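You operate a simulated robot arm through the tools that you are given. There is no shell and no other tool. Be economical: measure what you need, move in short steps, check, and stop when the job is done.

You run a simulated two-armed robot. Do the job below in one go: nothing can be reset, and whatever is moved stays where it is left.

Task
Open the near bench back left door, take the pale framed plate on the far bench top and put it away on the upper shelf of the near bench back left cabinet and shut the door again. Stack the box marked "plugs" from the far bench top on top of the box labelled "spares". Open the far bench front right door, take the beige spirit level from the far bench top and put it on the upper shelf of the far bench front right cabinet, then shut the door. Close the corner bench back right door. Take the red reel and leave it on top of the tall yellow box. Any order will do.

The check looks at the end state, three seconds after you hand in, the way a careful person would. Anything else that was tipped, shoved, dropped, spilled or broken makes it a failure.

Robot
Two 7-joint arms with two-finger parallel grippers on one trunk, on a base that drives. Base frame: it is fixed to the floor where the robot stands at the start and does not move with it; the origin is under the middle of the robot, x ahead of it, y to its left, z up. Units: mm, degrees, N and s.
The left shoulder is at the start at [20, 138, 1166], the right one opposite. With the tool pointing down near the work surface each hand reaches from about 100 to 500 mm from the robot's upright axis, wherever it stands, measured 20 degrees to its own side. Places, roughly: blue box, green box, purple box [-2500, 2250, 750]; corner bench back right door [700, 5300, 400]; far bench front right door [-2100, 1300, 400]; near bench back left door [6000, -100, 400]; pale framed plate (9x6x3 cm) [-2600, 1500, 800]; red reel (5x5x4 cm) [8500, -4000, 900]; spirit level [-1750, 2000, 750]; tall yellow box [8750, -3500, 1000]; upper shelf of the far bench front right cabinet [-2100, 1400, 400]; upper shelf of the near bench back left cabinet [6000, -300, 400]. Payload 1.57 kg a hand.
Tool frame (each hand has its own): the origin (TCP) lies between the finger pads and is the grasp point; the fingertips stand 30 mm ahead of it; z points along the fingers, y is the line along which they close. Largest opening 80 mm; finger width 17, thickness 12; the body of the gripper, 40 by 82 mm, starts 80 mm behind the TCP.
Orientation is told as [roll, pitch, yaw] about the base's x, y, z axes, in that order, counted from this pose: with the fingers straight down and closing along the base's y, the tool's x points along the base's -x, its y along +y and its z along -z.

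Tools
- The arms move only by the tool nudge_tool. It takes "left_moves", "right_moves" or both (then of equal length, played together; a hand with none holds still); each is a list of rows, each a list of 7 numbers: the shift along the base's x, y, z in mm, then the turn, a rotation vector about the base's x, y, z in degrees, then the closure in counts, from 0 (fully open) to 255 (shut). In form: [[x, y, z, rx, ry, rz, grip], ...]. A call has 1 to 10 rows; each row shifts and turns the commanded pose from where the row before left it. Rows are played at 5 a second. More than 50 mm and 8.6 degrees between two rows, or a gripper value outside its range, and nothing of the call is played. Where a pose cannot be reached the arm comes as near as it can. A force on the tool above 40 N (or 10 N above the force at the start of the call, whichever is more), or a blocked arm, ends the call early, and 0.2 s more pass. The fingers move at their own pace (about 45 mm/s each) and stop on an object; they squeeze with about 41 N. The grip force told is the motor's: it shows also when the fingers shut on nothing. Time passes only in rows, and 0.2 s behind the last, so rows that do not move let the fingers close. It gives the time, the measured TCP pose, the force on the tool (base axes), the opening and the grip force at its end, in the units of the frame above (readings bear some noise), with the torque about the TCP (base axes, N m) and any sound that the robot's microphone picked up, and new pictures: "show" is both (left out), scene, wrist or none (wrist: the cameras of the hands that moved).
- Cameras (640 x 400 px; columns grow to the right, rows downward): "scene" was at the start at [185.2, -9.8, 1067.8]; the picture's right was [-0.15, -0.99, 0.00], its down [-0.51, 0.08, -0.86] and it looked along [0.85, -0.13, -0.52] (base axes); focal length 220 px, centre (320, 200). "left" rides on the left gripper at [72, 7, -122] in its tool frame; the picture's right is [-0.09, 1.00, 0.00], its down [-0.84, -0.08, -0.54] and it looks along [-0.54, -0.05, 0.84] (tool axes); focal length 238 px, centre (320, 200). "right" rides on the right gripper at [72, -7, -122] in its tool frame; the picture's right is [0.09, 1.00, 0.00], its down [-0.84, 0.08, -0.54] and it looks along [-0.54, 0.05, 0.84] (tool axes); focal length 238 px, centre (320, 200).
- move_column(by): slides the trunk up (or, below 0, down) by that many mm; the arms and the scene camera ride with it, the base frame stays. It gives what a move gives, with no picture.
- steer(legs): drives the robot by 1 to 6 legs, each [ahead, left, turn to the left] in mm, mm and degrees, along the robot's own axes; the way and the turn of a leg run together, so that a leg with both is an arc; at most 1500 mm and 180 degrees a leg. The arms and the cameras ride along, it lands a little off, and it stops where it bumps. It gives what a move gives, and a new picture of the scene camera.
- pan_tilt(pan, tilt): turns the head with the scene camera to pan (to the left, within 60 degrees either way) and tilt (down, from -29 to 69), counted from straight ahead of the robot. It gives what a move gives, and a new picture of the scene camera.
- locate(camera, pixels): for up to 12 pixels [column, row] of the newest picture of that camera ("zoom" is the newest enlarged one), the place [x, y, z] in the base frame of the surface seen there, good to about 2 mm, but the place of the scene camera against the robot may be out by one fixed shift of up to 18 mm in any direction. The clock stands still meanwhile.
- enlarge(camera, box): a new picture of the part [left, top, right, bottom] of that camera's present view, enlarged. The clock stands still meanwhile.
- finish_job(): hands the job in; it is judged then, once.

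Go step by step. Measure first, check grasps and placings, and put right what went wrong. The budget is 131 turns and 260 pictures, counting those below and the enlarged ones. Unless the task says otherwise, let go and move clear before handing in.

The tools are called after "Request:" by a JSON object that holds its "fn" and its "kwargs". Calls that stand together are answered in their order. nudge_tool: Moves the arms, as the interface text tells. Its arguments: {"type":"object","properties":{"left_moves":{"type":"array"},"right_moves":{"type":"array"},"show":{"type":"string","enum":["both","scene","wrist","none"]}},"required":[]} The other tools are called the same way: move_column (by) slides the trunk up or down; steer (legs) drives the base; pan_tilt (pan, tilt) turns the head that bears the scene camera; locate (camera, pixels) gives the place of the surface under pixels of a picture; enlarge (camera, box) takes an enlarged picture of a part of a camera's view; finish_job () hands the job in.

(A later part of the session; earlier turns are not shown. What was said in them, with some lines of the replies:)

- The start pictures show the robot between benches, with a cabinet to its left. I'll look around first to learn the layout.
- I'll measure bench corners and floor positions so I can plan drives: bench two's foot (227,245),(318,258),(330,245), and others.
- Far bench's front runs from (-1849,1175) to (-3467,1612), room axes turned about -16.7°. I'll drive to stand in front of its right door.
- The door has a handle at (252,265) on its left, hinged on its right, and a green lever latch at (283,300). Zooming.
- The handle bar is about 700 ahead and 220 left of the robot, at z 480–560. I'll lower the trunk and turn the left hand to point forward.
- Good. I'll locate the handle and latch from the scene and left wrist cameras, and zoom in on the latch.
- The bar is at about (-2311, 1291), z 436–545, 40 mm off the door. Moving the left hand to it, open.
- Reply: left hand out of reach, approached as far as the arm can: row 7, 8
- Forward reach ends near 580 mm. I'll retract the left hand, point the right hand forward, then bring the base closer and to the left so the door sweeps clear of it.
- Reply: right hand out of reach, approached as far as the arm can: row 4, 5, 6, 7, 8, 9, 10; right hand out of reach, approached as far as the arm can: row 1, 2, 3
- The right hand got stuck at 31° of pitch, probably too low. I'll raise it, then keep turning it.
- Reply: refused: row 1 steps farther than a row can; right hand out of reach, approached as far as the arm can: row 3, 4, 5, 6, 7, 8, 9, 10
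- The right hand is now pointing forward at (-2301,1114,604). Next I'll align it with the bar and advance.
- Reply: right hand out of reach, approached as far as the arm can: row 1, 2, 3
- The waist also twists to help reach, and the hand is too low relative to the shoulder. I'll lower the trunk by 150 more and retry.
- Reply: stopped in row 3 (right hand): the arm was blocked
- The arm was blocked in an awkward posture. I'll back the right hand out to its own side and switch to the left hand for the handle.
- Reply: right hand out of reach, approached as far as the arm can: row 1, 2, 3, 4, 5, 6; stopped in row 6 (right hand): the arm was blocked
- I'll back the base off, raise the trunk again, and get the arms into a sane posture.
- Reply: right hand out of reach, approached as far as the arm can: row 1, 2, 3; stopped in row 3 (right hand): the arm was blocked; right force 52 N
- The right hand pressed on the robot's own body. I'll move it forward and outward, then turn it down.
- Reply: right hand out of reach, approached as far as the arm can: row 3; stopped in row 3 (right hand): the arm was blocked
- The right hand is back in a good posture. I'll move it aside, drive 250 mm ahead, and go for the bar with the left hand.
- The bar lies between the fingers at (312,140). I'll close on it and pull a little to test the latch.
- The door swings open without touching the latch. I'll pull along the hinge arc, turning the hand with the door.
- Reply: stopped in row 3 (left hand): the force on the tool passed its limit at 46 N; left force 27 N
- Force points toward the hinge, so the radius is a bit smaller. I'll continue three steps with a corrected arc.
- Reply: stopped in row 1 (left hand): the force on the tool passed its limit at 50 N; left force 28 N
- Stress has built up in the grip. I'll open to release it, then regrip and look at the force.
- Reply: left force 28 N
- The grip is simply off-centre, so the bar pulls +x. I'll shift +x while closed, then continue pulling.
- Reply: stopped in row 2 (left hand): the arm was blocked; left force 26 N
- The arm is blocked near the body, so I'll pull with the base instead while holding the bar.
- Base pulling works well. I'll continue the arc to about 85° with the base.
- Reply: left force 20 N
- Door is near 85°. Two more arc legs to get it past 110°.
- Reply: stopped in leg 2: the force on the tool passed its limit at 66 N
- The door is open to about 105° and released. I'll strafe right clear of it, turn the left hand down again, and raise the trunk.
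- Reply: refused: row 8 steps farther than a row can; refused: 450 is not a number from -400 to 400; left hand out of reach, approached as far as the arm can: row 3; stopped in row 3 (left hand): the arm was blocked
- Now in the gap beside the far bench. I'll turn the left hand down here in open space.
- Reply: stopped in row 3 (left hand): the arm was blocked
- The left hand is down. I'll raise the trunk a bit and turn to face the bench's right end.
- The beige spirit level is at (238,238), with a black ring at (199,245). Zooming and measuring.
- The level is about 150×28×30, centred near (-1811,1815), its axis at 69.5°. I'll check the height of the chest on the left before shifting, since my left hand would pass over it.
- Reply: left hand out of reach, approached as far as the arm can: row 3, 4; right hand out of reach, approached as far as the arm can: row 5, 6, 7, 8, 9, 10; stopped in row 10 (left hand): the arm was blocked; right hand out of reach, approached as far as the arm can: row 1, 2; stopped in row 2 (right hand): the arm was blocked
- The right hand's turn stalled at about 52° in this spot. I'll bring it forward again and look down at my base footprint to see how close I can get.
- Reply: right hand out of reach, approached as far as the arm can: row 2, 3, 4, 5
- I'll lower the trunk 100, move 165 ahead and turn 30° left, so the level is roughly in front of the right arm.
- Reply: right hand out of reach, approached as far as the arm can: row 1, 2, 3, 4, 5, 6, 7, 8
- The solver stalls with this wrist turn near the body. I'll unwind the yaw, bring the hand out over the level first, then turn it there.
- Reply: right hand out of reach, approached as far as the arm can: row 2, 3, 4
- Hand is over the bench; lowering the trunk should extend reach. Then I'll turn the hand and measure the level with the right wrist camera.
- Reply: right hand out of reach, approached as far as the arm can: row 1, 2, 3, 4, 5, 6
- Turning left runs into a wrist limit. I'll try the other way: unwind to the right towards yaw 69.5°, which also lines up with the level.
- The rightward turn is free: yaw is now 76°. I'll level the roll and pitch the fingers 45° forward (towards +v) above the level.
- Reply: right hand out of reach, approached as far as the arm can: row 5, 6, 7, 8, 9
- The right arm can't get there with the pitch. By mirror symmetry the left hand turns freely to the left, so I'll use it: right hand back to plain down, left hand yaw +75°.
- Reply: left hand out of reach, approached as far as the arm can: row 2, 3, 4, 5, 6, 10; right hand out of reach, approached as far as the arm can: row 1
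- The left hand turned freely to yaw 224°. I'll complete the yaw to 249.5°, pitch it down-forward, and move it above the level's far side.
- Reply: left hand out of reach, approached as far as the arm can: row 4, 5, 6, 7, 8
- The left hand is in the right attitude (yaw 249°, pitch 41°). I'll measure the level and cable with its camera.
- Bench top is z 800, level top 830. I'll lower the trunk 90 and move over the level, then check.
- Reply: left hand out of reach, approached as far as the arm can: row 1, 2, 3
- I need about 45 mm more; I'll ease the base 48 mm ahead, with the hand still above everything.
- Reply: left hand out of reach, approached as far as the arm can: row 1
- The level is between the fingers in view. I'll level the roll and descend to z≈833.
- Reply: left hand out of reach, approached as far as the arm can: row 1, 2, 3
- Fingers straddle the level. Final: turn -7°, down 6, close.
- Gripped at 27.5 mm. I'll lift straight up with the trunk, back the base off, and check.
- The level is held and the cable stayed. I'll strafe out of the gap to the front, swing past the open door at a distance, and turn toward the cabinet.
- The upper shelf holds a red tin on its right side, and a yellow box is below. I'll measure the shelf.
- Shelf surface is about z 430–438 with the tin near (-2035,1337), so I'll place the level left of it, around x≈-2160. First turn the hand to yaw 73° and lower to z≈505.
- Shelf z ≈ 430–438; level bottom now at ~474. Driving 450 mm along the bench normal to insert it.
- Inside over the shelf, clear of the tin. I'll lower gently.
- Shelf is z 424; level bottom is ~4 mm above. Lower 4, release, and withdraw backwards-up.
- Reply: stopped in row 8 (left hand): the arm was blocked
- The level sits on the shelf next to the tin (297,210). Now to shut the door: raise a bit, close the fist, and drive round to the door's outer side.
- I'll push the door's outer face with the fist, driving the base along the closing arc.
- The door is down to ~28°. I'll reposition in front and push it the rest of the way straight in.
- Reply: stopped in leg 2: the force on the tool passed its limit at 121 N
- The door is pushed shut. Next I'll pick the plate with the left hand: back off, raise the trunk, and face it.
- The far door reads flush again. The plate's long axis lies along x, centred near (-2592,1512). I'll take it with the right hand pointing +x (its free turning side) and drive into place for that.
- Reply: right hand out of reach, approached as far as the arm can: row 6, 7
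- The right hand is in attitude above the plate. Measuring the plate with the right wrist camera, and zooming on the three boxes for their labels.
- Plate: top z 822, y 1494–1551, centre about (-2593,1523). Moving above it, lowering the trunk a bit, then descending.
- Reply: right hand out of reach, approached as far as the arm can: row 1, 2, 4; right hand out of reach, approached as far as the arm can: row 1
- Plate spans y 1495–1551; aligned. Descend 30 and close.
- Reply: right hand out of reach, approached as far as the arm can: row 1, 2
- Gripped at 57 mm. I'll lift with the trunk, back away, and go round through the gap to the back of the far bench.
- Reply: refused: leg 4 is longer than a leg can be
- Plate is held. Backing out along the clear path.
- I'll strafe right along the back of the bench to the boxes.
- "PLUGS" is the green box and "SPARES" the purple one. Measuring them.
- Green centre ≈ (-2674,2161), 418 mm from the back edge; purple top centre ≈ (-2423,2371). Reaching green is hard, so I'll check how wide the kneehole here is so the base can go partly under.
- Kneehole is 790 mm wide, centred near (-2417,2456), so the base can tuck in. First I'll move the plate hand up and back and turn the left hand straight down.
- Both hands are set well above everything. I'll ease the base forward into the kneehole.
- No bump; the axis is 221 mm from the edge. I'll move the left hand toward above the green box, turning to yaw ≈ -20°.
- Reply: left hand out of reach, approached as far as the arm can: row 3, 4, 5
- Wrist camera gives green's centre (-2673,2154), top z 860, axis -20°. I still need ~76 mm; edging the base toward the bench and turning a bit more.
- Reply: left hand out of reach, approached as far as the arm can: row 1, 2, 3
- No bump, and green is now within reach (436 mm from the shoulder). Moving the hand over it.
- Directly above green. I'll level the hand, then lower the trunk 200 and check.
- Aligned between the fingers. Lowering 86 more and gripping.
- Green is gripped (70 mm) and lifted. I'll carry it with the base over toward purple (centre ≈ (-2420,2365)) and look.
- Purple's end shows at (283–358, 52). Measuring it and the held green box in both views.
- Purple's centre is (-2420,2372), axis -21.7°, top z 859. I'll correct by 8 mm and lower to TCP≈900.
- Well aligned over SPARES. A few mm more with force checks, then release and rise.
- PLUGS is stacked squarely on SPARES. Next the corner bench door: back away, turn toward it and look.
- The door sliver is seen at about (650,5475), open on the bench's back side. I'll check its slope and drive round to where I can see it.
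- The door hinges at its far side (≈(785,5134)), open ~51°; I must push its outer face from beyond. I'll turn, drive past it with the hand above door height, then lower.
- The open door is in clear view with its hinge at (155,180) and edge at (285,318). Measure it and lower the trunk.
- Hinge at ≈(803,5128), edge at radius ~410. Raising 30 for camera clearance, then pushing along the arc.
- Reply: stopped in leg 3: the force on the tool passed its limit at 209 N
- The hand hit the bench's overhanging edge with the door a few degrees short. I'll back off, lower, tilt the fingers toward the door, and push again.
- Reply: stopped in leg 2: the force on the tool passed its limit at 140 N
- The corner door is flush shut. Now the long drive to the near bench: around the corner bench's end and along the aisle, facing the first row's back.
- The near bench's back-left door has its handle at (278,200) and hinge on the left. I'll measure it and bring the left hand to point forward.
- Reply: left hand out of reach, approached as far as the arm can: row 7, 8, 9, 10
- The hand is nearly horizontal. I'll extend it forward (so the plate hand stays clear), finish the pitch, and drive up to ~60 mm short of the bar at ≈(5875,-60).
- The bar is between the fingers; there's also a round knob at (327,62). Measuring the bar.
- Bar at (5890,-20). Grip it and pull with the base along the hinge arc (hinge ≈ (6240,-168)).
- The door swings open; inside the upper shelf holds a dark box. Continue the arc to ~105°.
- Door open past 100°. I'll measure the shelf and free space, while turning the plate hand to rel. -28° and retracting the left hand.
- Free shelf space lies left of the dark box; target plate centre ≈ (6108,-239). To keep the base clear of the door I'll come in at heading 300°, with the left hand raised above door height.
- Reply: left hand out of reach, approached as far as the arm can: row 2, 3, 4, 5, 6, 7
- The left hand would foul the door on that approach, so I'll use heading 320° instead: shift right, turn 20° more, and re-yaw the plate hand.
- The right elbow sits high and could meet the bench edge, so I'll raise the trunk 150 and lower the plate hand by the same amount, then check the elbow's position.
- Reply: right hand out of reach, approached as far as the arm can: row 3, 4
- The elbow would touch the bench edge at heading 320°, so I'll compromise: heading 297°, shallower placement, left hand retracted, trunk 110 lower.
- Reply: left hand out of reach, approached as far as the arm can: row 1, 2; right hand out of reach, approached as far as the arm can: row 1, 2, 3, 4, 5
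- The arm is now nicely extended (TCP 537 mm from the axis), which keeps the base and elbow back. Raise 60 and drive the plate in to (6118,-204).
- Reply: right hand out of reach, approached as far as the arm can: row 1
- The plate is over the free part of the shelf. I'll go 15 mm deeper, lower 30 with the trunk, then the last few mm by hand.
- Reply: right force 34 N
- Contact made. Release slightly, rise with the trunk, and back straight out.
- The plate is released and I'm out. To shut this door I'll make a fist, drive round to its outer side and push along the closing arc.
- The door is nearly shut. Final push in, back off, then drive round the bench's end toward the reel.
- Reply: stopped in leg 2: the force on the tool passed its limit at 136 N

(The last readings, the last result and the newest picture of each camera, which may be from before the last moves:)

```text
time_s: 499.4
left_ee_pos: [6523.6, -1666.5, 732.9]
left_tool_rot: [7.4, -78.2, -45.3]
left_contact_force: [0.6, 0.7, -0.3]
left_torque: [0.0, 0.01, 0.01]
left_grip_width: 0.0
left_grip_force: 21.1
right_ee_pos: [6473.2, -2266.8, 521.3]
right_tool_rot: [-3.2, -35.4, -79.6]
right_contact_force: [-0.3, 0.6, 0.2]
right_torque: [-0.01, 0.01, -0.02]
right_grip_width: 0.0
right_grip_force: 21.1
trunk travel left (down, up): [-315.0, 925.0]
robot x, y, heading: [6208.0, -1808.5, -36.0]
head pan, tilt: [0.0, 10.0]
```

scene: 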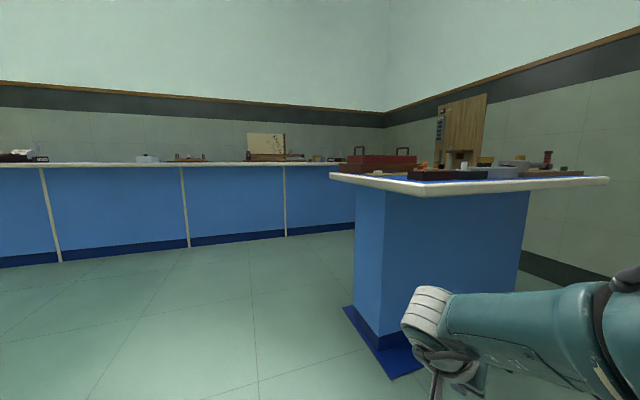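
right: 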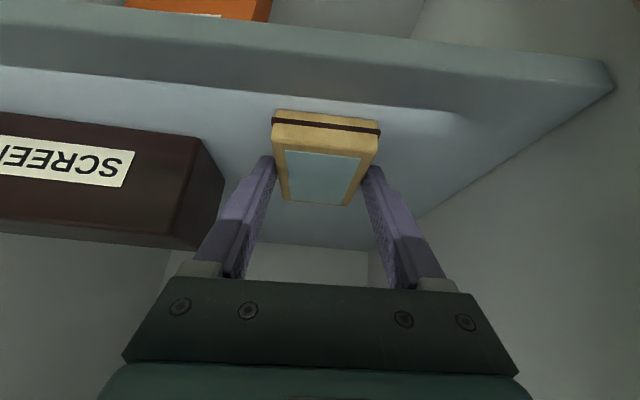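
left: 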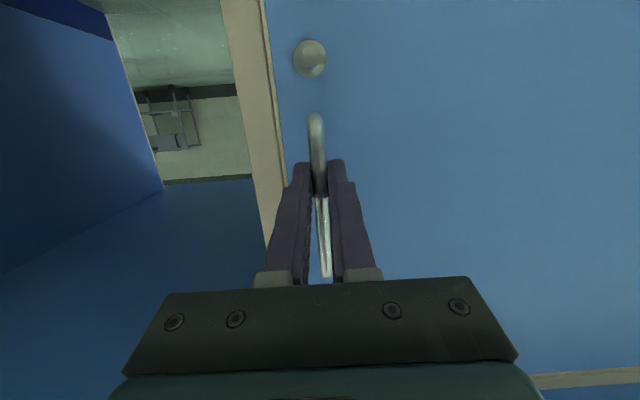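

The near door is shut. I'll raise the trunk for a view over the benches and look for the red reel and the tall yellow box.

Request:
{"fn": "move_column", "kwargs": {"by": 400}}

Request:
{"fn": "pan_tilt", "kwargs": {"pan": -5, "tilt": 14}}

Request:
{"fn": "enlarge", "kwargs": {"camera": "scene", "box": [180, 110, 420, 260]}}

Request:
{"fn": "enlarge", "kwargs": {"camera": "scene", "box": [380, 110, 620, 260]}}

```text
time_s: 503.2
left_ee_pos: [6522.4, -1664.7, 1134.0]
left_tool_rot: [7.2, -78.2, -45.3]
left_contact_force: [0.8, -0.3, 0.7]
left_torque: [-0.01, -0.03, 0.02]
left_grip_width: 0.1
left_grip_force: 21.5
right_ee_pos: [6473.0, -2267.6, 922.1]
right_tool_rot: [-3.2, -35.3, -79.7]
right_contact_force: [-0.1, 0.3, -0.3]
right_torque: [0.02, -0.02, 0.02]
right_grip_width: 0.2
right_grip_force: 21.5
trunk travel left (down, up): [-715.0, 525.0]
robot x, y, heading: [6211.0, -1810.1, -35.9]
head pan, tilt: [0.0, 10.0]
```

```text
time_s: 503.9
left_ee_pos: [6523.5, -1666.2, 1133.8]
left_tool_rot: [7.3, -78.1, -45.3]
left_contact_force: [-0.1, -0.7, 0.2]
left_torque: [0.0, -0.03, 0.0]
left_grip_width: 0.0
left_grip_force: 21.5
right_ee_pos: [6473.9, -2267.0, 922.1]
right_tool_rot: [-3.2, -35.4, -79.7]
right_contact_force: [-0.4, -0.1, -0.4]
right_torque: [0.02, 0.03, -0.01]
right_grip_width: 0.0
right_grip_force: 20.8
trunk travel left (down, up): [-715.0, 525.0]
robot x, y, heading: [6212.6, -1804.3, -36.3]
head pan, tilt: [-5.0, 14.0]
```

scene: 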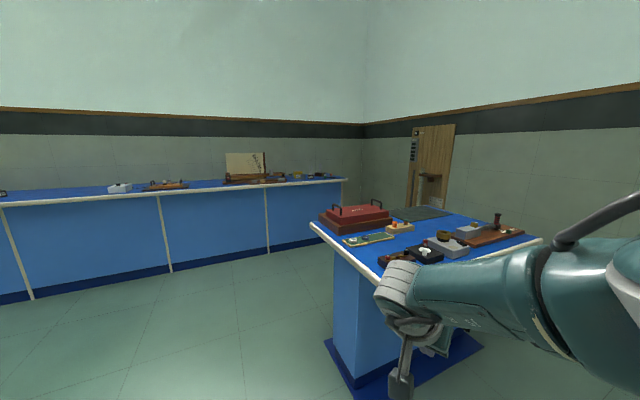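

```text
2.67 times, centred on (300, 185) of scene
```

zoom: 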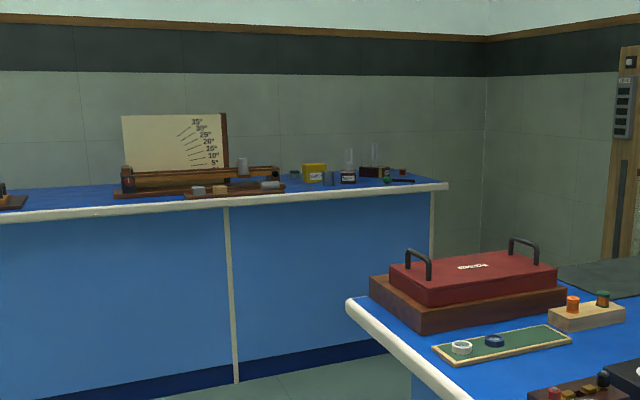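

```text
2.67 times, centred on (500, 185) of scene
```

zoom: 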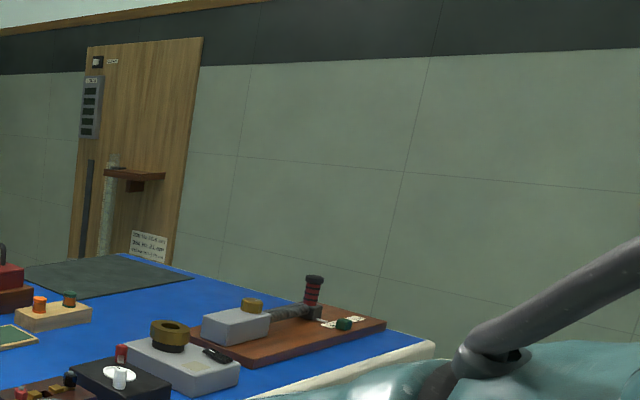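

The yellow box is at scene (297,174) and a small red thing at (331,174), both near the right end of the wall bench. Measuring.

Request:
{"fn": "locate", "kwargs": {"camera": "scene", "pixels": [[297, 174], [297, 170], [331, 174], [345, 180], [268, 186], [268, 252], [320, 178], [310, 224], [480, 342], [325, 340], [543, 239], [341, 232]]}}

Request:
{"fn": "enlarge", "kwargs": {"camera": "scene", "box": [280, 160, 350, 195]}}

```text
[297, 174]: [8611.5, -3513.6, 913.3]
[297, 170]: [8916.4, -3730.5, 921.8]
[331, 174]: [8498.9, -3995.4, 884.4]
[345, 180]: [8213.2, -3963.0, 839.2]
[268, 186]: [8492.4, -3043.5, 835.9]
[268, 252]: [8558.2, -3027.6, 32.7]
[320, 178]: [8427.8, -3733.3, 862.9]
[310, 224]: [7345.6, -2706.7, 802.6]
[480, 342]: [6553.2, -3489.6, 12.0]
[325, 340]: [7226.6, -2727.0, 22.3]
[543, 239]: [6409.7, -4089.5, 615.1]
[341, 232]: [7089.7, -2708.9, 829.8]
```

```text
9.14 times, centred on (315, 178) of scene
```

zoom: 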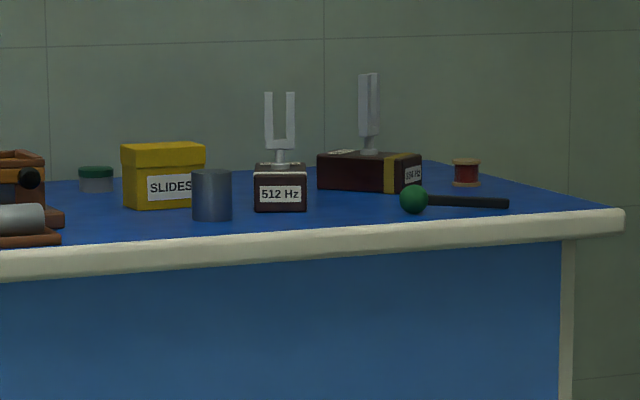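

The red reel is at (8499,-3995), behind a mallet; the yellow SLIDES box front is at (8611,-3514). I'll raise a bit, open the right hand, and drive along the wall bench.

Request:
{"fn": "nudge_tool", "kwargs": {"right_moves": [[0, 0, 30, 0, 0, 0, 0], [0, 0, 30, 0, 0, 0, 0], [0, 0, 0, 0, 0, 0, 0]], "show": "none"}}

Request:
{"fn": "move_column", "kwargs": {"by": 100}}

Request:
{"fn": "steer", "kwargs": {"legs": [[0, 0, 19.3], [1050, 0, 0], [1000, 0, 0], [0, -600, 0]]}}

Request:
{"fn": "pan_tilt", "kwargs": {"pan": -35, "tilt": 35}}

```text
time_s: 504.7
left_ee_pos: [6521.9, -1665.4, 1133.5]
left_tool_rot: [7.3, -78.0, -45.3]
left_contact_force: [-0.3, -0.6, 0.1]
left_torque: [-0.03, -0.03, 0.0]
left_grip_width: 0.0
left_grip_force: 21.5
right_ee_pos: [6495.4, -2278.3, 968.7]
right_tool_rot: [-3.3, -35.2, -79.8]
right_contact_force: [0.3, 0.3, -0.9]
right_torque: [0.03, 0.0, 0.0]
right_grip_width: 68.0
right_grip_force: 0.0
right hand out of reach, approached as far as the arm can: row 1, 2
trunk travel left (down, up): [-715.0, 525.0]
robot x, y, heading: [6210.9, -1808.0, -36.1]
head pan, tilt: [-5.0, 14.0]
```

```text
time_s: 506.0
left_ee_pos: [6523.8, -1666.1, 1231.5]
left_tool_rot: [7.3, -78.0, -45.2]
left_contact_force: [0.0, -0.7, -0.4]
left_torque: [-0.02, -0.01, 0.04]
left_grip_width: 0.0
left_grip_force: 21.5
right_ee_pos: [6496.9, -2278.9, 1069.3]
right_tool_rot: [-3.3, -35.3, -79.7]
right_contact_force: [0.2, 0.0, -0.4]
right_torque: [0.0, 0.02, -0.04]
right_grip_width: 79.8
right_grip_force: 0.1
trunk travel left (down, up): [-815.0, 425.0]
robot x, y, heading: [6211.3, -1808.6, -36.2]
head pan, tilt: [-5.0, 14.0]
```

```text
time_s: 520.2
left_ee_pos: [8222.9, -2753.2, 1233.6]
left_tool_rot: [7.4, -78.1, -26.6]
left_contact_force: [-0.1, -0.4, 0.0]
left_torque: [0.0, 0.01, -0.04]
left_grip_width: 0.2
left_grip_force: 21.4
right_ee_pos: [8394.0, -3339.6, 1069.1]
right_tool_rot: [-3.3, -35.4, -60.9]
right_contact_force: [0.4, -1.3, -0.6]
right_torque: [-0.01, 0.02, 0.03]
right_grip_width: 79.7
right_grip_force: 0.1
trunk travel left (down, up): [-815.0, 425.0]
robot x, y, heading: [7969.7, -2989.8, -17.3]
head pan, tilt: [-5.0, 14.0]
```

scene: 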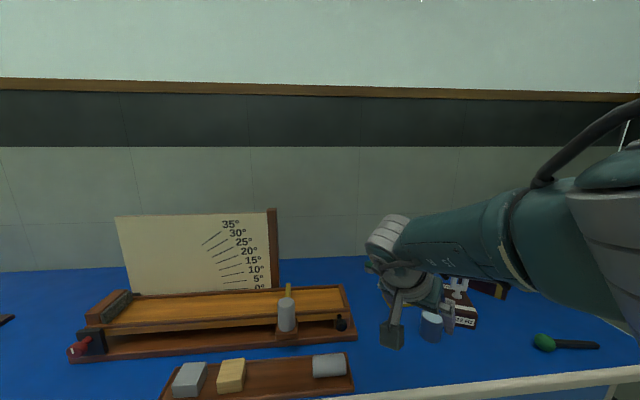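

```text
time_s: 521.1
left_ee_pos: [8223.4, -2752.2, 1234.2]
left_tool_rot: [7.4, -78.0, -26.7]
left_contact_force: [-0.1, -0.4, 0.6]
left_torque: [0.0, -0.01, 0.0]
left_grip_width: 0.1
left_grip_force: 21.2
right_ee_pos: [8394.2, -3340.0, 1069.6]
right_tool_rot: [-3.4, -35.3, -60.8]
right_contact_force: [0.7, 0.3, -0.1]
right_torque: [0.01, 0.0, -0.01]
right_grip_width: 80.0
right_grip_force: 0.1
trunk travel left (down, up): [-815.0, 425.0]
robot x, y, heading: [7971.4, -2984.7, -17.4]
head pan, tilt: [-35.0, 35.0]
```

scene: 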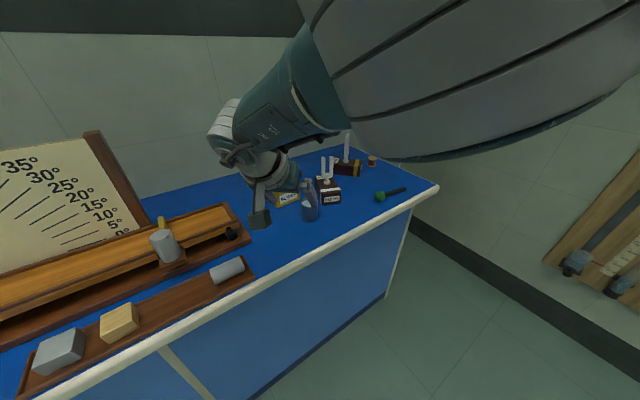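

I'll strafe right in front of the reel, turn 24.6° left, and bring the right hand over it at height.

Request:
{"fn": "steer", "kwargs": {"legs": [[0, -808, 0], [0, 0, 24.6], [200, -90, 0]]}}

Request:
{"fn": "nudge_tool", "kwargs": {"right_moves": [[0, 0, -10, 0, 0, 0, 0], [0, 0, -10, 0, 0, 0, 0]], "show": "both"}}

```text
time_s: 528.0
left_ee_pos: [8071.2, -3505.9, 1232.7]
left_tool_rot: [7.4, -78.0, -1.9]
left_contact_force: [-1.0, -0.2, -0.2]
left_torque: [0.01, -0.01, -0.02]
left_grip_width: 0.1
left_grip_force: 21.1
right_ee_pos: [8473.1, -3970.0, 1068.3]
right_tool_rot: [-3.3, -35.3, -36.2]
right_contact_force: [-0.2, 0.7, -0.2]
right_torque: [0.03, 0.01, -0.01]
right_grip_width: 80.1
right_grip_force: 0.0
trunk travel left (down, up): [-815.0, 425.0]
robot x, y, heading: [7940.6, -3825.4, 7.3]
head pan, tilt: [-35.0, 35.0]
```

scene: 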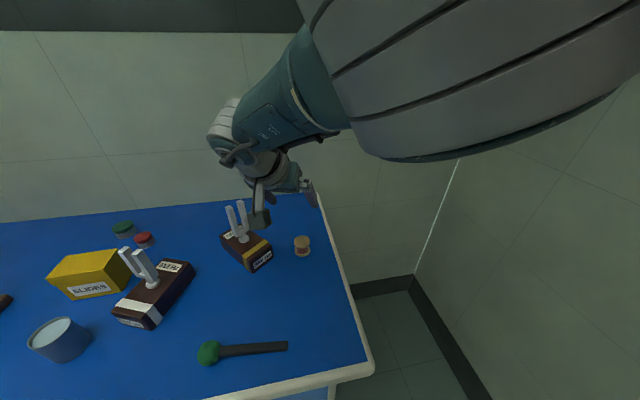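

```text
time_s: 528.6
left_ee_pos: [8071.8, -3507.0, 1232.4]
left_tool_rot: [7.5, -78.0, -2.1]
left_contact_force: [-1.0, -0.7, -0.3]
left_torque: [-0.02, 0.02, 0.02]
left_grip_width: 0.1
left_grip_force: 20.4
right_ee_pos: [8466.8, -3975.0, 1048.9]
right_tool_rot: [-3.4, -35.4, -36.3]
right_contact_force: [-0.4, 0.1, 0.2]
right_torque: [-0.01, 0.03, -0.02]
right_grip_width: 80.0
right_grip_force: 0.0
right hand out of reach, approached as far as the arm can: row 1, 2
trunk travel left (down, up): [-815.0, 425.0]
robot x, y, heading: [7938.8, -3826.7, 7.5]
head pan, tilt: [-35.0, 35.0]
```

scene: 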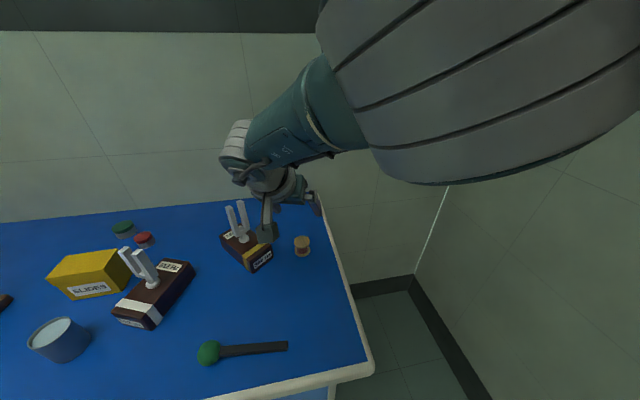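
right: 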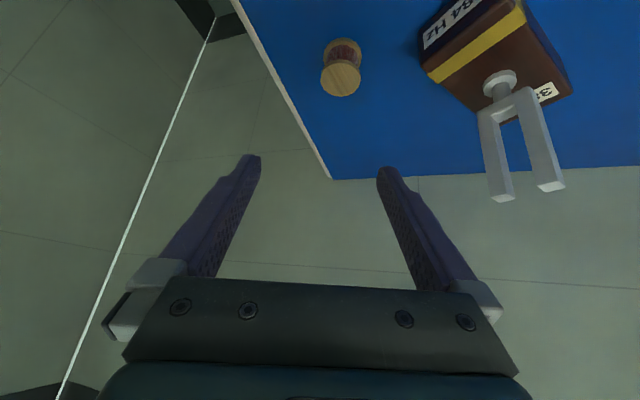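

The reel is in view at right-camera (340,77). Measuring the reel, the fork, and the yellow box top.

Request:
{"fn": "locate", "kwargs": {"camera": "right", "pixels": [[341, 78], [325, 75], [358, 75], [342, 45], [300, 60], [430, 75], [502, 195], [490, 130]]}}

Request:
{"fn": "locate", "kwargs": {"camera": "scene", "pixels": [[302, 242], [50, 276], [62, 257], [113, 250], [130, 270], [90, 265], [68, 296], [238, 205], [145, 262], [130, 250], [300, 360]]}}

```text
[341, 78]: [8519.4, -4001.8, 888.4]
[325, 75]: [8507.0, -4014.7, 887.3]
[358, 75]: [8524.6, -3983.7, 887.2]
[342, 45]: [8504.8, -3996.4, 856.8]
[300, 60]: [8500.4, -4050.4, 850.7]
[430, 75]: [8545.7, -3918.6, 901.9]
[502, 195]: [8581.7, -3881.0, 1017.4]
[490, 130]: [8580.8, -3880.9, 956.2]
```

```text
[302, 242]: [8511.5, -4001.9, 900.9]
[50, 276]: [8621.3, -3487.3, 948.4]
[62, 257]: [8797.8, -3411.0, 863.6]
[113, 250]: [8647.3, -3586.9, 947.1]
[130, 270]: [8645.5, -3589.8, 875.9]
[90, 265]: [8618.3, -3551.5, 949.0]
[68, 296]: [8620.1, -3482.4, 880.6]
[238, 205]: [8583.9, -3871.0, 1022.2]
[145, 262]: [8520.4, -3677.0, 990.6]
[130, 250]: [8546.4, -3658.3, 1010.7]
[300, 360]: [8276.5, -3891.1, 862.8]
```

Reel centre is (8516,-3999), z 850–888. I'll align with the base, lower with the trunk and close.

Request:
{"fn": "steer", "kwargs": {"legs": [[37, -21, 0]]}}

Request:
{"fn": "move_column", "kwargs": {"by": -130}}

Request:
{"fn": "nudge_tool", "kwargs": {"right_moves": [[0, 0, 0, 0, 0, 0, 0]], "show": "wrist"}}

Request:
{"fn": "enlarge", "kwargs": {"camera": "scene", "box": [0, 200, 200, 325]}}

```text
time_s: 529.5
left_ee_pos: [8111.3, -3522.7, 1232.7]
left_tool_rot: [7.6, -78.0, -2.0]
left_contact_force: [-0.2, -0.4, -0.7]
left_torque: [0.0, -0.01, -0.03]
left_grip_width: 0.1
left_grip_force: 21.0
right_ee_pos: [8505.4, -3991.0, 1049.5]
right_tool_rot: [-3.4, -35.4, -36.2]
right_contact_force: [0.1, 0.2, -0.4]
right_torque: [-0.01, -0.01, 0.02]
right_grip_width: 79.8
right_grip_force: 0.0
trunk travel left (down, up): [-815.0, 425.0]
robot x, y, heading: [7981.7, -3839.5, 7.5]
head pan, tilt: [-35.0, 35.0]
```

scene: 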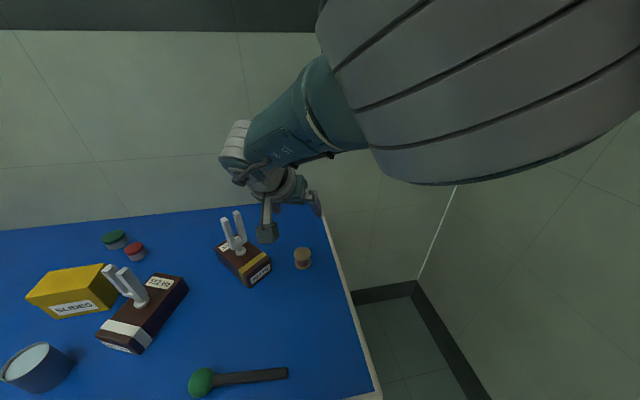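

```text
time_s: 531.1
left_ee_pos: [8111.8, -3522.6, 1102.7]
left_tool_rot: [7.5, -78.0, -2.0]
left_contact_force: [0.7, 0.1, 0.2]
left_torque: [-0.01, -0.03, 0.04]
left_grip_width: 0.3
left_grip_force: 21.3
right_ee_pos: [8505.0, -3990.2, 917.6]
right_tool_rot: [-3.3, -35.4, -36.1]
right_contact_force: [-0.3, 0.6, 0.3]
right_torque: [0.03, -0.03, -0.01]
right_grip_width: 80.0
right_grip_force: 0.0
trunk travel left (down, up): [-685.0, 555.0]
robot x, y, heading: [7982.9, -3840.6, 7.4]
head pan, tilt: [-35.0, 35.0]
```

```text
time_s: 531.5
left_ee_pos: [8111.0, -3521.8, 1103.1]
left_tool_rot: [7.6, -77.9, -2.1]
left_contact_force: [0.0, -0.9, -0.7]
left_torque: [0.02, 0.01, 0.0]
left_grip_width: 0.0
left_grip_force: 20.9
right_ee_pos: [8504.5, -3990.2, 917.9]
right_tool_rot: [-3.3, -35.3, -36.1]
right_contact_force: [-1.0, -0.5, -0.2]
right_torque: [-0.04, -0.02, 0.06]
right_grip_width: 79.9
right_grip_force: 0.0
trunk travel left (down, up): [-685.0, 555.0]
robot x, y, heading: [7980.7, -3837.9, 7.4]
head pan, tilt: [-35.0, 35.0]
```

right: 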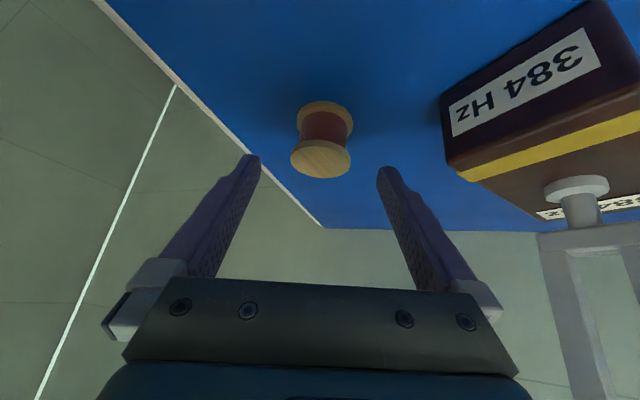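

```text
3.20 times, centred on (100, 262) of scene
```

zoom: 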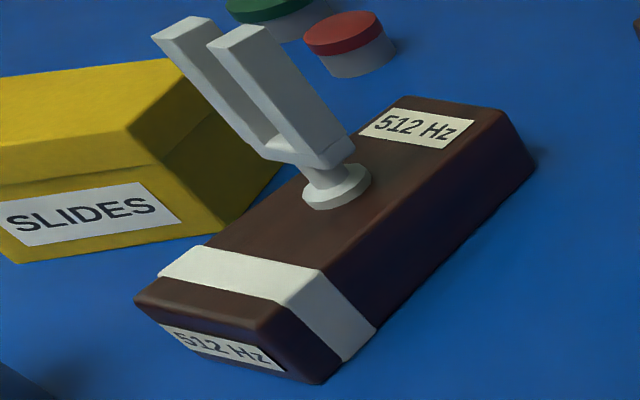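

The reel is centred between the fingers. Lower 33, grip and lift; also measure the yellow box's top corners from the zoom.

Request:
{"fn": "locate", "kwargs": {"camera": "zoom", "pixels": [[124, 136], [150, 80], [162, 66], [20, 82], [5, 140], [70, 100], [100, 75], [205, 25], [245, 45], [160, 240]]}}

Request:
{"fn": "move_column", "kwargs": {"by": -32}}

Request:
{"fn": "nudge_tool", "kwargs": {"right_moves": [[0, 0, 0, 0, 0, 0, 150], [0, 0, 0, 0, 0, 0, 255], [0, 0, 0, 0, 0, 0, 255], [0, 0, 0, 0, 0, 0, 255], [0, 0, 0, 0, 0, 0, 255]], "show": "wrist"}}

Request:
{"fn": "move_column", "kwargs": {"by": 220}}

```text
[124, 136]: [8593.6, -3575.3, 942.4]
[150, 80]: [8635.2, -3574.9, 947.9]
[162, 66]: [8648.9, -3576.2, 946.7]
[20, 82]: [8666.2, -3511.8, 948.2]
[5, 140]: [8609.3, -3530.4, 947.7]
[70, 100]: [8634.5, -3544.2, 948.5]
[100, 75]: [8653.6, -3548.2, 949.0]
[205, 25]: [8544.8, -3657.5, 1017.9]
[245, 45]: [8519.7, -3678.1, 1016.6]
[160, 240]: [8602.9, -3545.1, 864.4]
```

```text
time_s: 532.3
left_ee_pos: [8111.4, -3522.1, 1070.8]
left_tool_rot: [7.4, -78.0, -2.2]
left_contact_force: [0.3, 0.3, -0.1]
left_torque: [-0.05, -0.04, -0.03]
left_grip_width: 0.3
left_grip_force: 21.4
right_ee_pos: [8504.8, -3991.1, 887.0]
right_tool_rot: [-3.2, -35.2, -36.2]
right_contact_force: [-0.1, -0.4, -1.1]
right_torque: [-0.01, 0.0, -0.05]
right_grip_width: 79.8
right_grip_force: 0.0
trunk travel left (down, up): [-653.0, 587.0]
robot x, y, heading: [7982.0, -3840.4, 7.5]
head pan, tilt: [-35.0, 35.0]
```

```text
time_s: 533.5
left_ee_pos: [8111.4, -3521.1, 1071.3]
left_tool_rot: [7.5, -78.1, -2.1]
left_contact_force: [0.1, -0.8, 0.2]
left_torque: [0.0, -0.01, -0.01]
left_grip_width: 0.1
left_grip_force: 21.3
right_ee_pos: [8504.8, -3989.5, 887.8]
right_tool_rot: [-3.3, -35.2, -36.2]
right_contact_force: [0.1, 0.3, 0.5]
right_torque: [0.0, -0.04, 0.0]
right_grip_width: 42.5
right_grip_force: 38.7
trunk travel left (down, up): [-653.0, 587.0]
robot x, y, heading: [7983.5, -3842.3, 7.6]
head pan, tilt: [-35.0, 35.0]
```

right: 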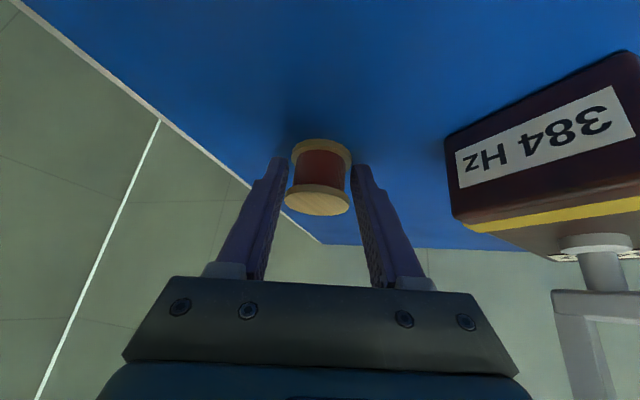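

```text
time_s: 535.8
left_ee_pos: [8111.1, -3521.7, 1291.6]
left_tool_rot: [7.4, -78.0, -2.2]
left_contact_force: [0.1, -1.4, -0.1]
left_torque: [-0.02, 0.02, -0.02]
left_grip_width: 0.0
left_grip_force: 21.2
right_ee_pos: [8504.6, -3990.7, 1106.7]
right_tool_rot: [-3.2, -35.4, -36.2]
right_contact_force: [0.7, 0.2, -0.8]
right_torque: [0.01, 0.06, 0.01]
right_grip_width: 42.3
right_grip_force: 40.6
trunk travel left (down, up): [-873.0, 367.0]
robot x, y, heading: [7982.5, -3838.8, 7.5]
head pan, tilt: [-35.0, 35.0]
```

Reel gripped (42 mm) and lifted; yellow top centre ≈ (8642,-3538), z ≈ 935. I'll carry it over with the base and lower to just above.

Request:
{"fn": "steer", "kwargs": {"legs": [[92, 221, 0], [93, 221, 0]]}}

Request:
{"fn": "move_column", "kwargs": {"by": -105}}

Request:
{"fn": "nudge_tool", "kwargs": {"right_moves": [[0, 0, 0, 0, 0, 0, 255]], "show": "both"}}

```text
time_s: 539.0
left_ee_pos: [8239.5, -3061.3, 1291.5]
left_tool_rot: [7.5, -77.9, -2.1]
left_contact_force: [0.0, -0.8, -0.1]
left_torque: [0.0, 0.03, 0.03]
left_grip_width: 0.1
left_grip_force: 20.9
right_ee_pos: [8631.2, -3532.6, 1106.9]
right_tool_rot: [-3.3, -35.4, -36.3]
right_contact_force: [-0.8, 0.7, -0.4]
right_torque: [0.04, 0.01, 0.02]
right_grip_width: 41.6
right_grip_force: 41.5
trunk travel left (down, up): [-873.0, 367.0]
robot x, y, heading: [8110.0, -3381.5, 7.4]
head pan, tilt: [-35.0, 35.0]
```

scene: 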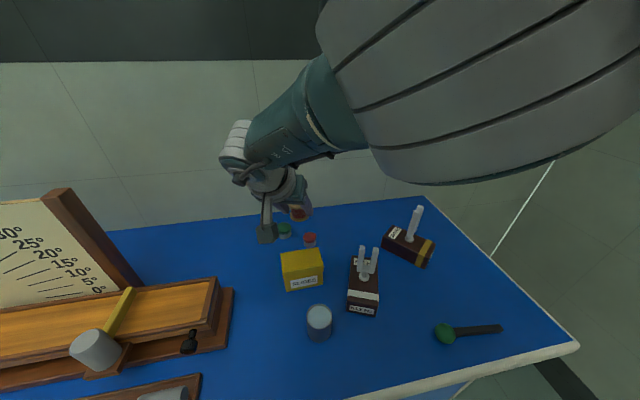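

```text
time_s: 540.3
left_ee_pos: [8239.0, -3061.6, 1185.3]
left_tool_rot: [7.6, -78.0, -2.0]
left_contact_force: [-0.2, -0.5, 0.6]
left_torque: [0.01, 0.02, 0.03]
left_grip_width: 0.1
left_grip_force: 21.5
right_ee_pos: [8631.2, -3531.8, 1002.6]
right_tool_rot: [-3.4, -35.4, -36.3]
right_contact_force: [0.6, -0.5, -0.8]
right_torque: [0.04, 0.0, 0.01]
right_grip_width: 41.5
right_grip_force: 41.0
trunk travel left (down, up): [-768.0, 472.0]
robot x, y, heading: [8107.4, -3377.5, 7.3]
head pan, tilt: [-35.0, 35.0]
```

```text
time_s: 540.7
left_ee_pos: [8239.0, -3062.3, 1186.3]
left_tool_rot: [7.6, -78.0, -2.1]
left_contact_force: [-0.3, -0.3, 0.2]
left_torque: [0.01, 0.0, 0.01]
left_grip_width: 0.1
left_grip_force: 21.5
right_ee_pos: [8631.7, -3532.1, 1001.2]
right_tool_rot: [-3.4, -35.3, -36.2]
right_contact_force: [0.1, 0.2, -0.2]
right_torque: [0.02, 0.02, -0.02]
right_grip_width: 41.6
right_grip_force: 41.1
trunk travel left (down, up): [-768.0, 472.0]
robot x, y, heading: [8110.6, -3379.5, 7.1]
head pan, tilt: [-35.0, 35.0]
```

scene: 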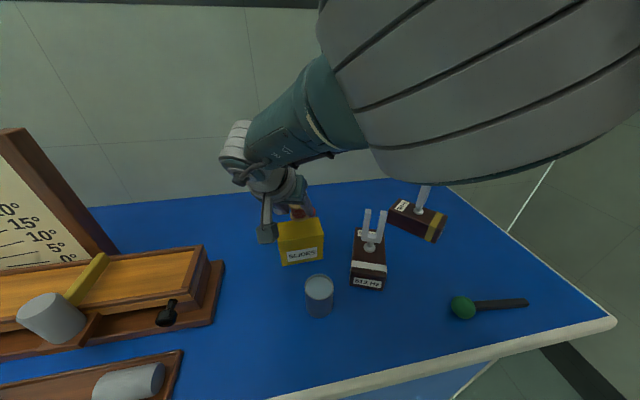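
right: 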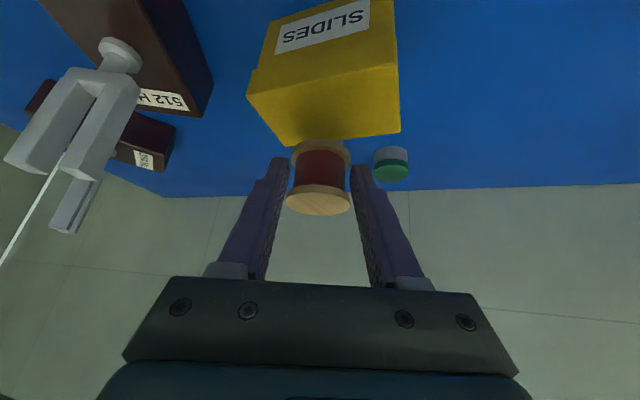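

The box top is visible around (330,105). Measuring its corners with the right wrist camera for final alignment.

Request:
{"fn": "locate", "kwargs": {"camera": "right", "pixels": [[252, 97], [396, 68], [286, 142], [398, 128], [325, 105], [318, 150]]}}

```text
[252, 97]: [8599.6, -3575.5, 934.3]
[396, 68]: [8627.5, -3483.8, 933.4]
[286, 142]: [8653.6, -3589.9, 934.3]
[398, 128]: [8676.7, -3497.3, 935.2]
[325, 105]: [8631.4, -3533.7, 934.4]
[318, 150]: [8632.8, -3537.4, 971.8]
```

Box top centre (8639,-3537), z 934.5; the reel is within 5 mm of centre. Lower with the trunk.

Request:
{"fn": "move_column", "kwargs": {"by": -26}}

Request:
{"fn": "nudge_tool", "kwargs": {"right_moves": [[-2, 4, 0, 0, 0, 0, 255], [0, 0, -1.5, 0, 0, 0, 255], [0, 0, -1.5, 0, 0, 0, 255], [0, 0, 0, 0, 0, 0, 255]], "show": "both"}}

```text
time_s: 541.5
left_ee_pos: [8238.5, -3062.5, 1159.9]
left_tool_rot: [7.4, -77.9, -2.1]
left_contact_force: [0.4, -0.6, 0.2]
left_torque: [-0.02, 0.02, 0.05]
left_grip_width: 0.0
left_grip_force: 21.5
right_ee_pos: [8631.2, -3531.3, 975.4]
right_tool_rot: [-3.4, -35.2, -36.2]
right_contact_force: [0.2, 0.1, -0.3]
right_torque: [0.02, -0.02, -0.02]
right_grip_width: 41.7
right_grip_force: 41.1
trunk travel left (down, up): [-742.0, 498.0]
robot x, y, heading: [8108.7, -3377.8, 7.3]
head pan, tilt: [-35.0, 35.0]
```

```text
time_s: 542.5
left_ee_pos: [8238.7, -3062.6, 1160.3]
left_tool_rot: [7.5, -78.0, -2.2]
left_contact_force: [0.0, 0.4, 0.7]
left_torque: [0.0, 0.0, 0.0]
left_grip_width: 0.0
left_grip_force: 21.5
right_ee_pos: [8629.6, -3528.7, 972.1]
right_tool_rot: [-3.2, -35.4, -36.3]
right_contact_force: [0.2, 0.6, 1.6]
right_torque: [0.01, -0.08, 0.0]
right_grip_width: 41.4
right_grip_force: 41.0
trunk travel left (down, up): [-742.0, 498.0]
robot x, y, heading: [8108.7, -3383.2, 7.2]
head pan, tilt: [-35.0, 35.0]
```

scene: 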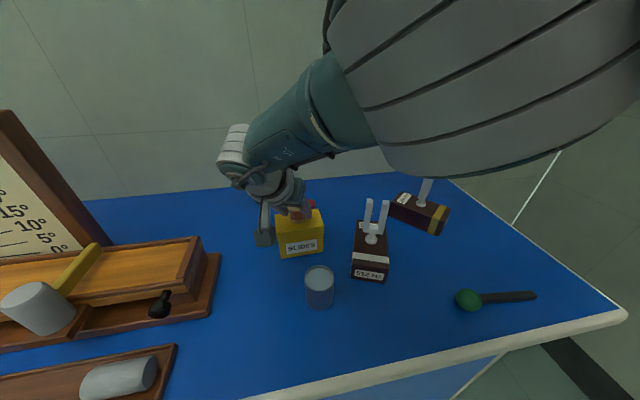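
right: 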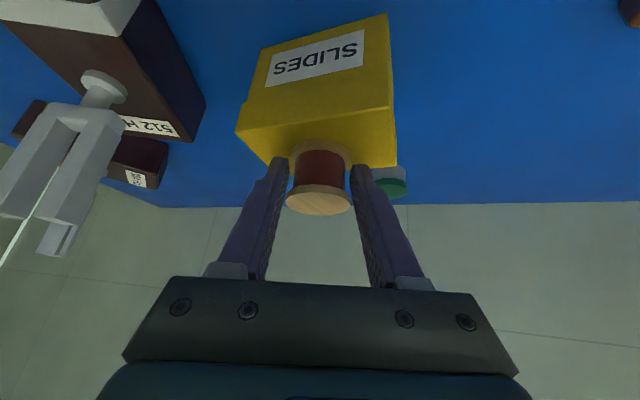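

Touching down. Release gently, rise, and check.

Request:
{"fn": "nudge_tool", "kwargs": {"right_moves": [[0, 0, -0.5, 0, 0, 0, 255], [0, 0, 0, 0, 0, 0, 100], [0, 0, 0, 0, 0, 0, 50], [0, 0, 0, 0, 0, 0, 50], [0, 0, 0, 0, 0, 0, 50]], "show": "none"}}

Request:
{"fn": "move_column", "kwargs": {"by": 150}}

Request:
{"fn": "steer", "kwargs": {"legs": [[-300, 90, 0]]}}

Request:
{"fn": "enlarge", "kwargs": {"camera": "scene", "box": [240, 140, 440, 265]}}

```text
time_s: 543.6
left_ee_pos: [8238.9, -3063.3, 1160.2]
left_tool_rot: [7.6, -78.0, -2.3]
left_contact_force: [0.4, 0.0, 0.1]
left_torque: [0.0, -0.02, -0.01]
left_grip_width: 0.0
left_grip_force: 21.8
right_ee_pos: [8629.3, -3527.5, 971.3]
right_tool_rot: [-3.3, -35.3, -36.3]
right_contact_force: [0.1, 0.1, -0.5]
right_torque: [-0.04, -0.06, 0.01]
right_grip_width: 64.4
right_grip_force: 0.0
trunk travel left (down, up): [-742.0, 498.0]
robot x, y, heading: [8108.9, -3380.4, 7.2]
head pan, tilt: [-35.0, 35.0]
```

```text
time_s: 545.4
left_ee_pos: [8238.5, -3062.1, 1308.9]
left_tool_rot: [7.5, -78.1, -2.2]
left_contact_force: [-0.2, 0.1, -0.1]
left_torque: [-0.01, -0.01, 0.0]
left_grip_width: 0.0
left_grip_force: 21.5
right_ee_pos: [8628.7, -3527.1, 1121.3]
right_tool_rot: [-3.2, -35.3, -36.3]
right_contact_force: [-0.3, 0.0, 0.2]
right_torque: [-0.03, 0.02, -0.01]
right_grip_width: 64.3
right_grip_force: 0.0
trunk travel left (down, up): [-892.0, 348.0]
robot x, y, heading: [8105.8, -3379.3, 7.4]
head pan, tilt: [-35.0, 35.0]
```

```text
time_s: 547.5
left_ee_pos: [7929.3, -3012.6, 1310.2]
left_tool_rot: [7.6, -78.1, -2.2]
left_contact_force: [0.1, 0.4, 1.0]
left_torque: [-0.01, -0.01, 0.04]
left_grip_width: 0.0
left_grip_force: 21.1
right_ee_pos: [8320.1, -3477.5, 1121.8]
right_tool_rot: [-3.3, -35.3, -36.3]
right_contact_force: [-0.3, -0.9, -0.6]
right_torque: [0.02, -0.03, 0.0]
right_grip_width: 64.1
right_grip_force: 0.0
trunk travel left (down, up): [-892.0, 348.0]
robot x, y, heading: [7799.9, -3327.9, 7.5]
head pan, tilt: [-35.0, 35.0]
```

scene: 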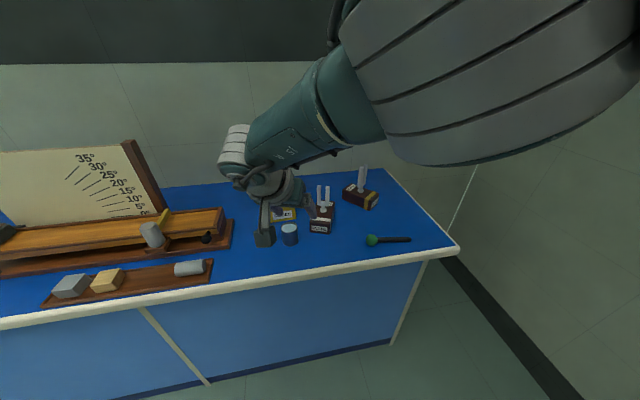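

```text
3.20 times, centred on (340, 202) of scene
```

zoom: 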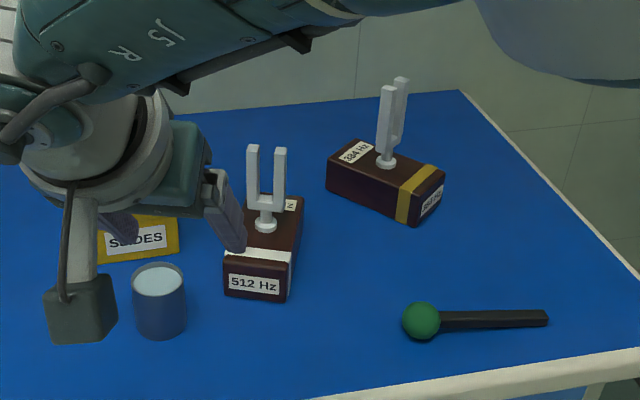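

The arm hides the box top; I'll slide the robot left a bit and check once.

Request:
{"fn": "steer", "kwargs": {"legs": [[-150, 380, 0]]}}

Request:
{"fn": "enlarge", "kwargs": {"camera": "scene", "box": [280, 120, 480, 245]}}

```text
time_s: 550.0
left_ee_pos: [7731.5, -2657.6, 1308.5]
left_tool_rot: [7.5, -77.9, -2.2]
left_contact_force: [-0.3, 0.0, -0.2]
left_torque: [0.03, 0.01, 0.02]
left_grip_width: 0.0
left_grip_force: 21.3
right_ee_pos: [8122.2, -3122.7, 1121.4]
right_tool_rot: [-3.3, -35.3, -36.3]
right_contact_force: [0.0, 0.4, -0.4]
right_torque: [0.0, 0.0, 0.01]
right_grip_width: 64.5
right_grip_force: 0.0
trunk travel left (down, up): [-892.0, 348.0]
robot x, y, heading: [7600.2, -2976.3, 7.0]
head pan, tilt: [-35.0, 35.0]
```

scene: 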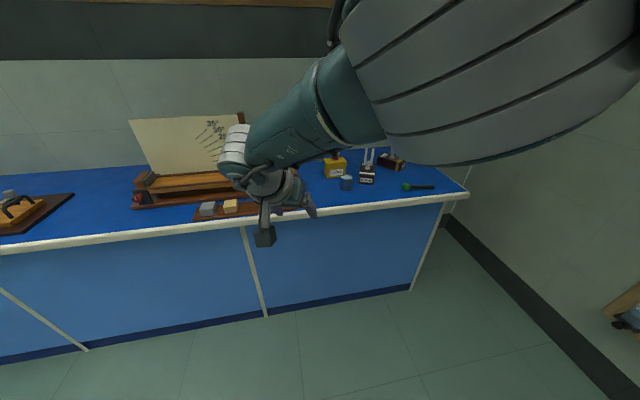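

```text
3.20 times, centred on (380, 182) of scene
```

zoom: 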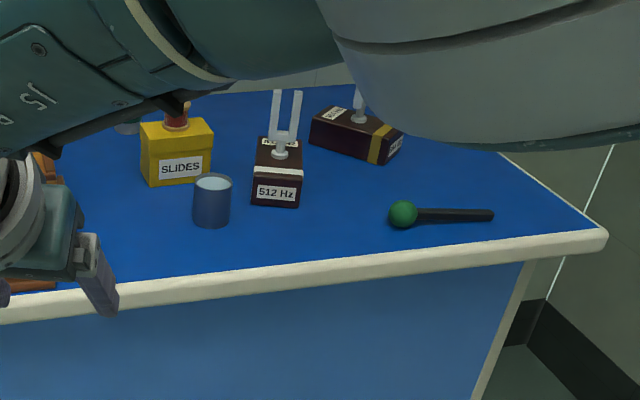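

The reel stands on the yellow box at zoom (178,118), the forks, mallet and cup are undisturbed, and both hands are empty and clear. I'm handing in.

Request:
{"fn": "finish_job", "kwargs": {}}

```text
The job is handed in.
```

I finished all five parts and handed the job in, but I couldn't see the plate again after letting go of it on the near bench shelf.

- **Plate:** it is on the upper shelf of the near bench back left cabinet and the door is shut. I felt it touch the shelf before I released it; the arm then blocked the view.
- **Boxes:** the green "plugs" box is stacked squarely on the purple "spares" box.
- **Spirit level:** it is on the upper shelf of the far bench front right cabinet, next to the tin, and the door is shut.
- **Corner bench back right door:** it is shut flush.
- **Red reel:** it stands on top of the tall yellow box.

I saw nothing else tipped, shoved or dropped. While closing the corner bench door, my hand pressed hard on that bench's overhanging edge once; I saw no damage.
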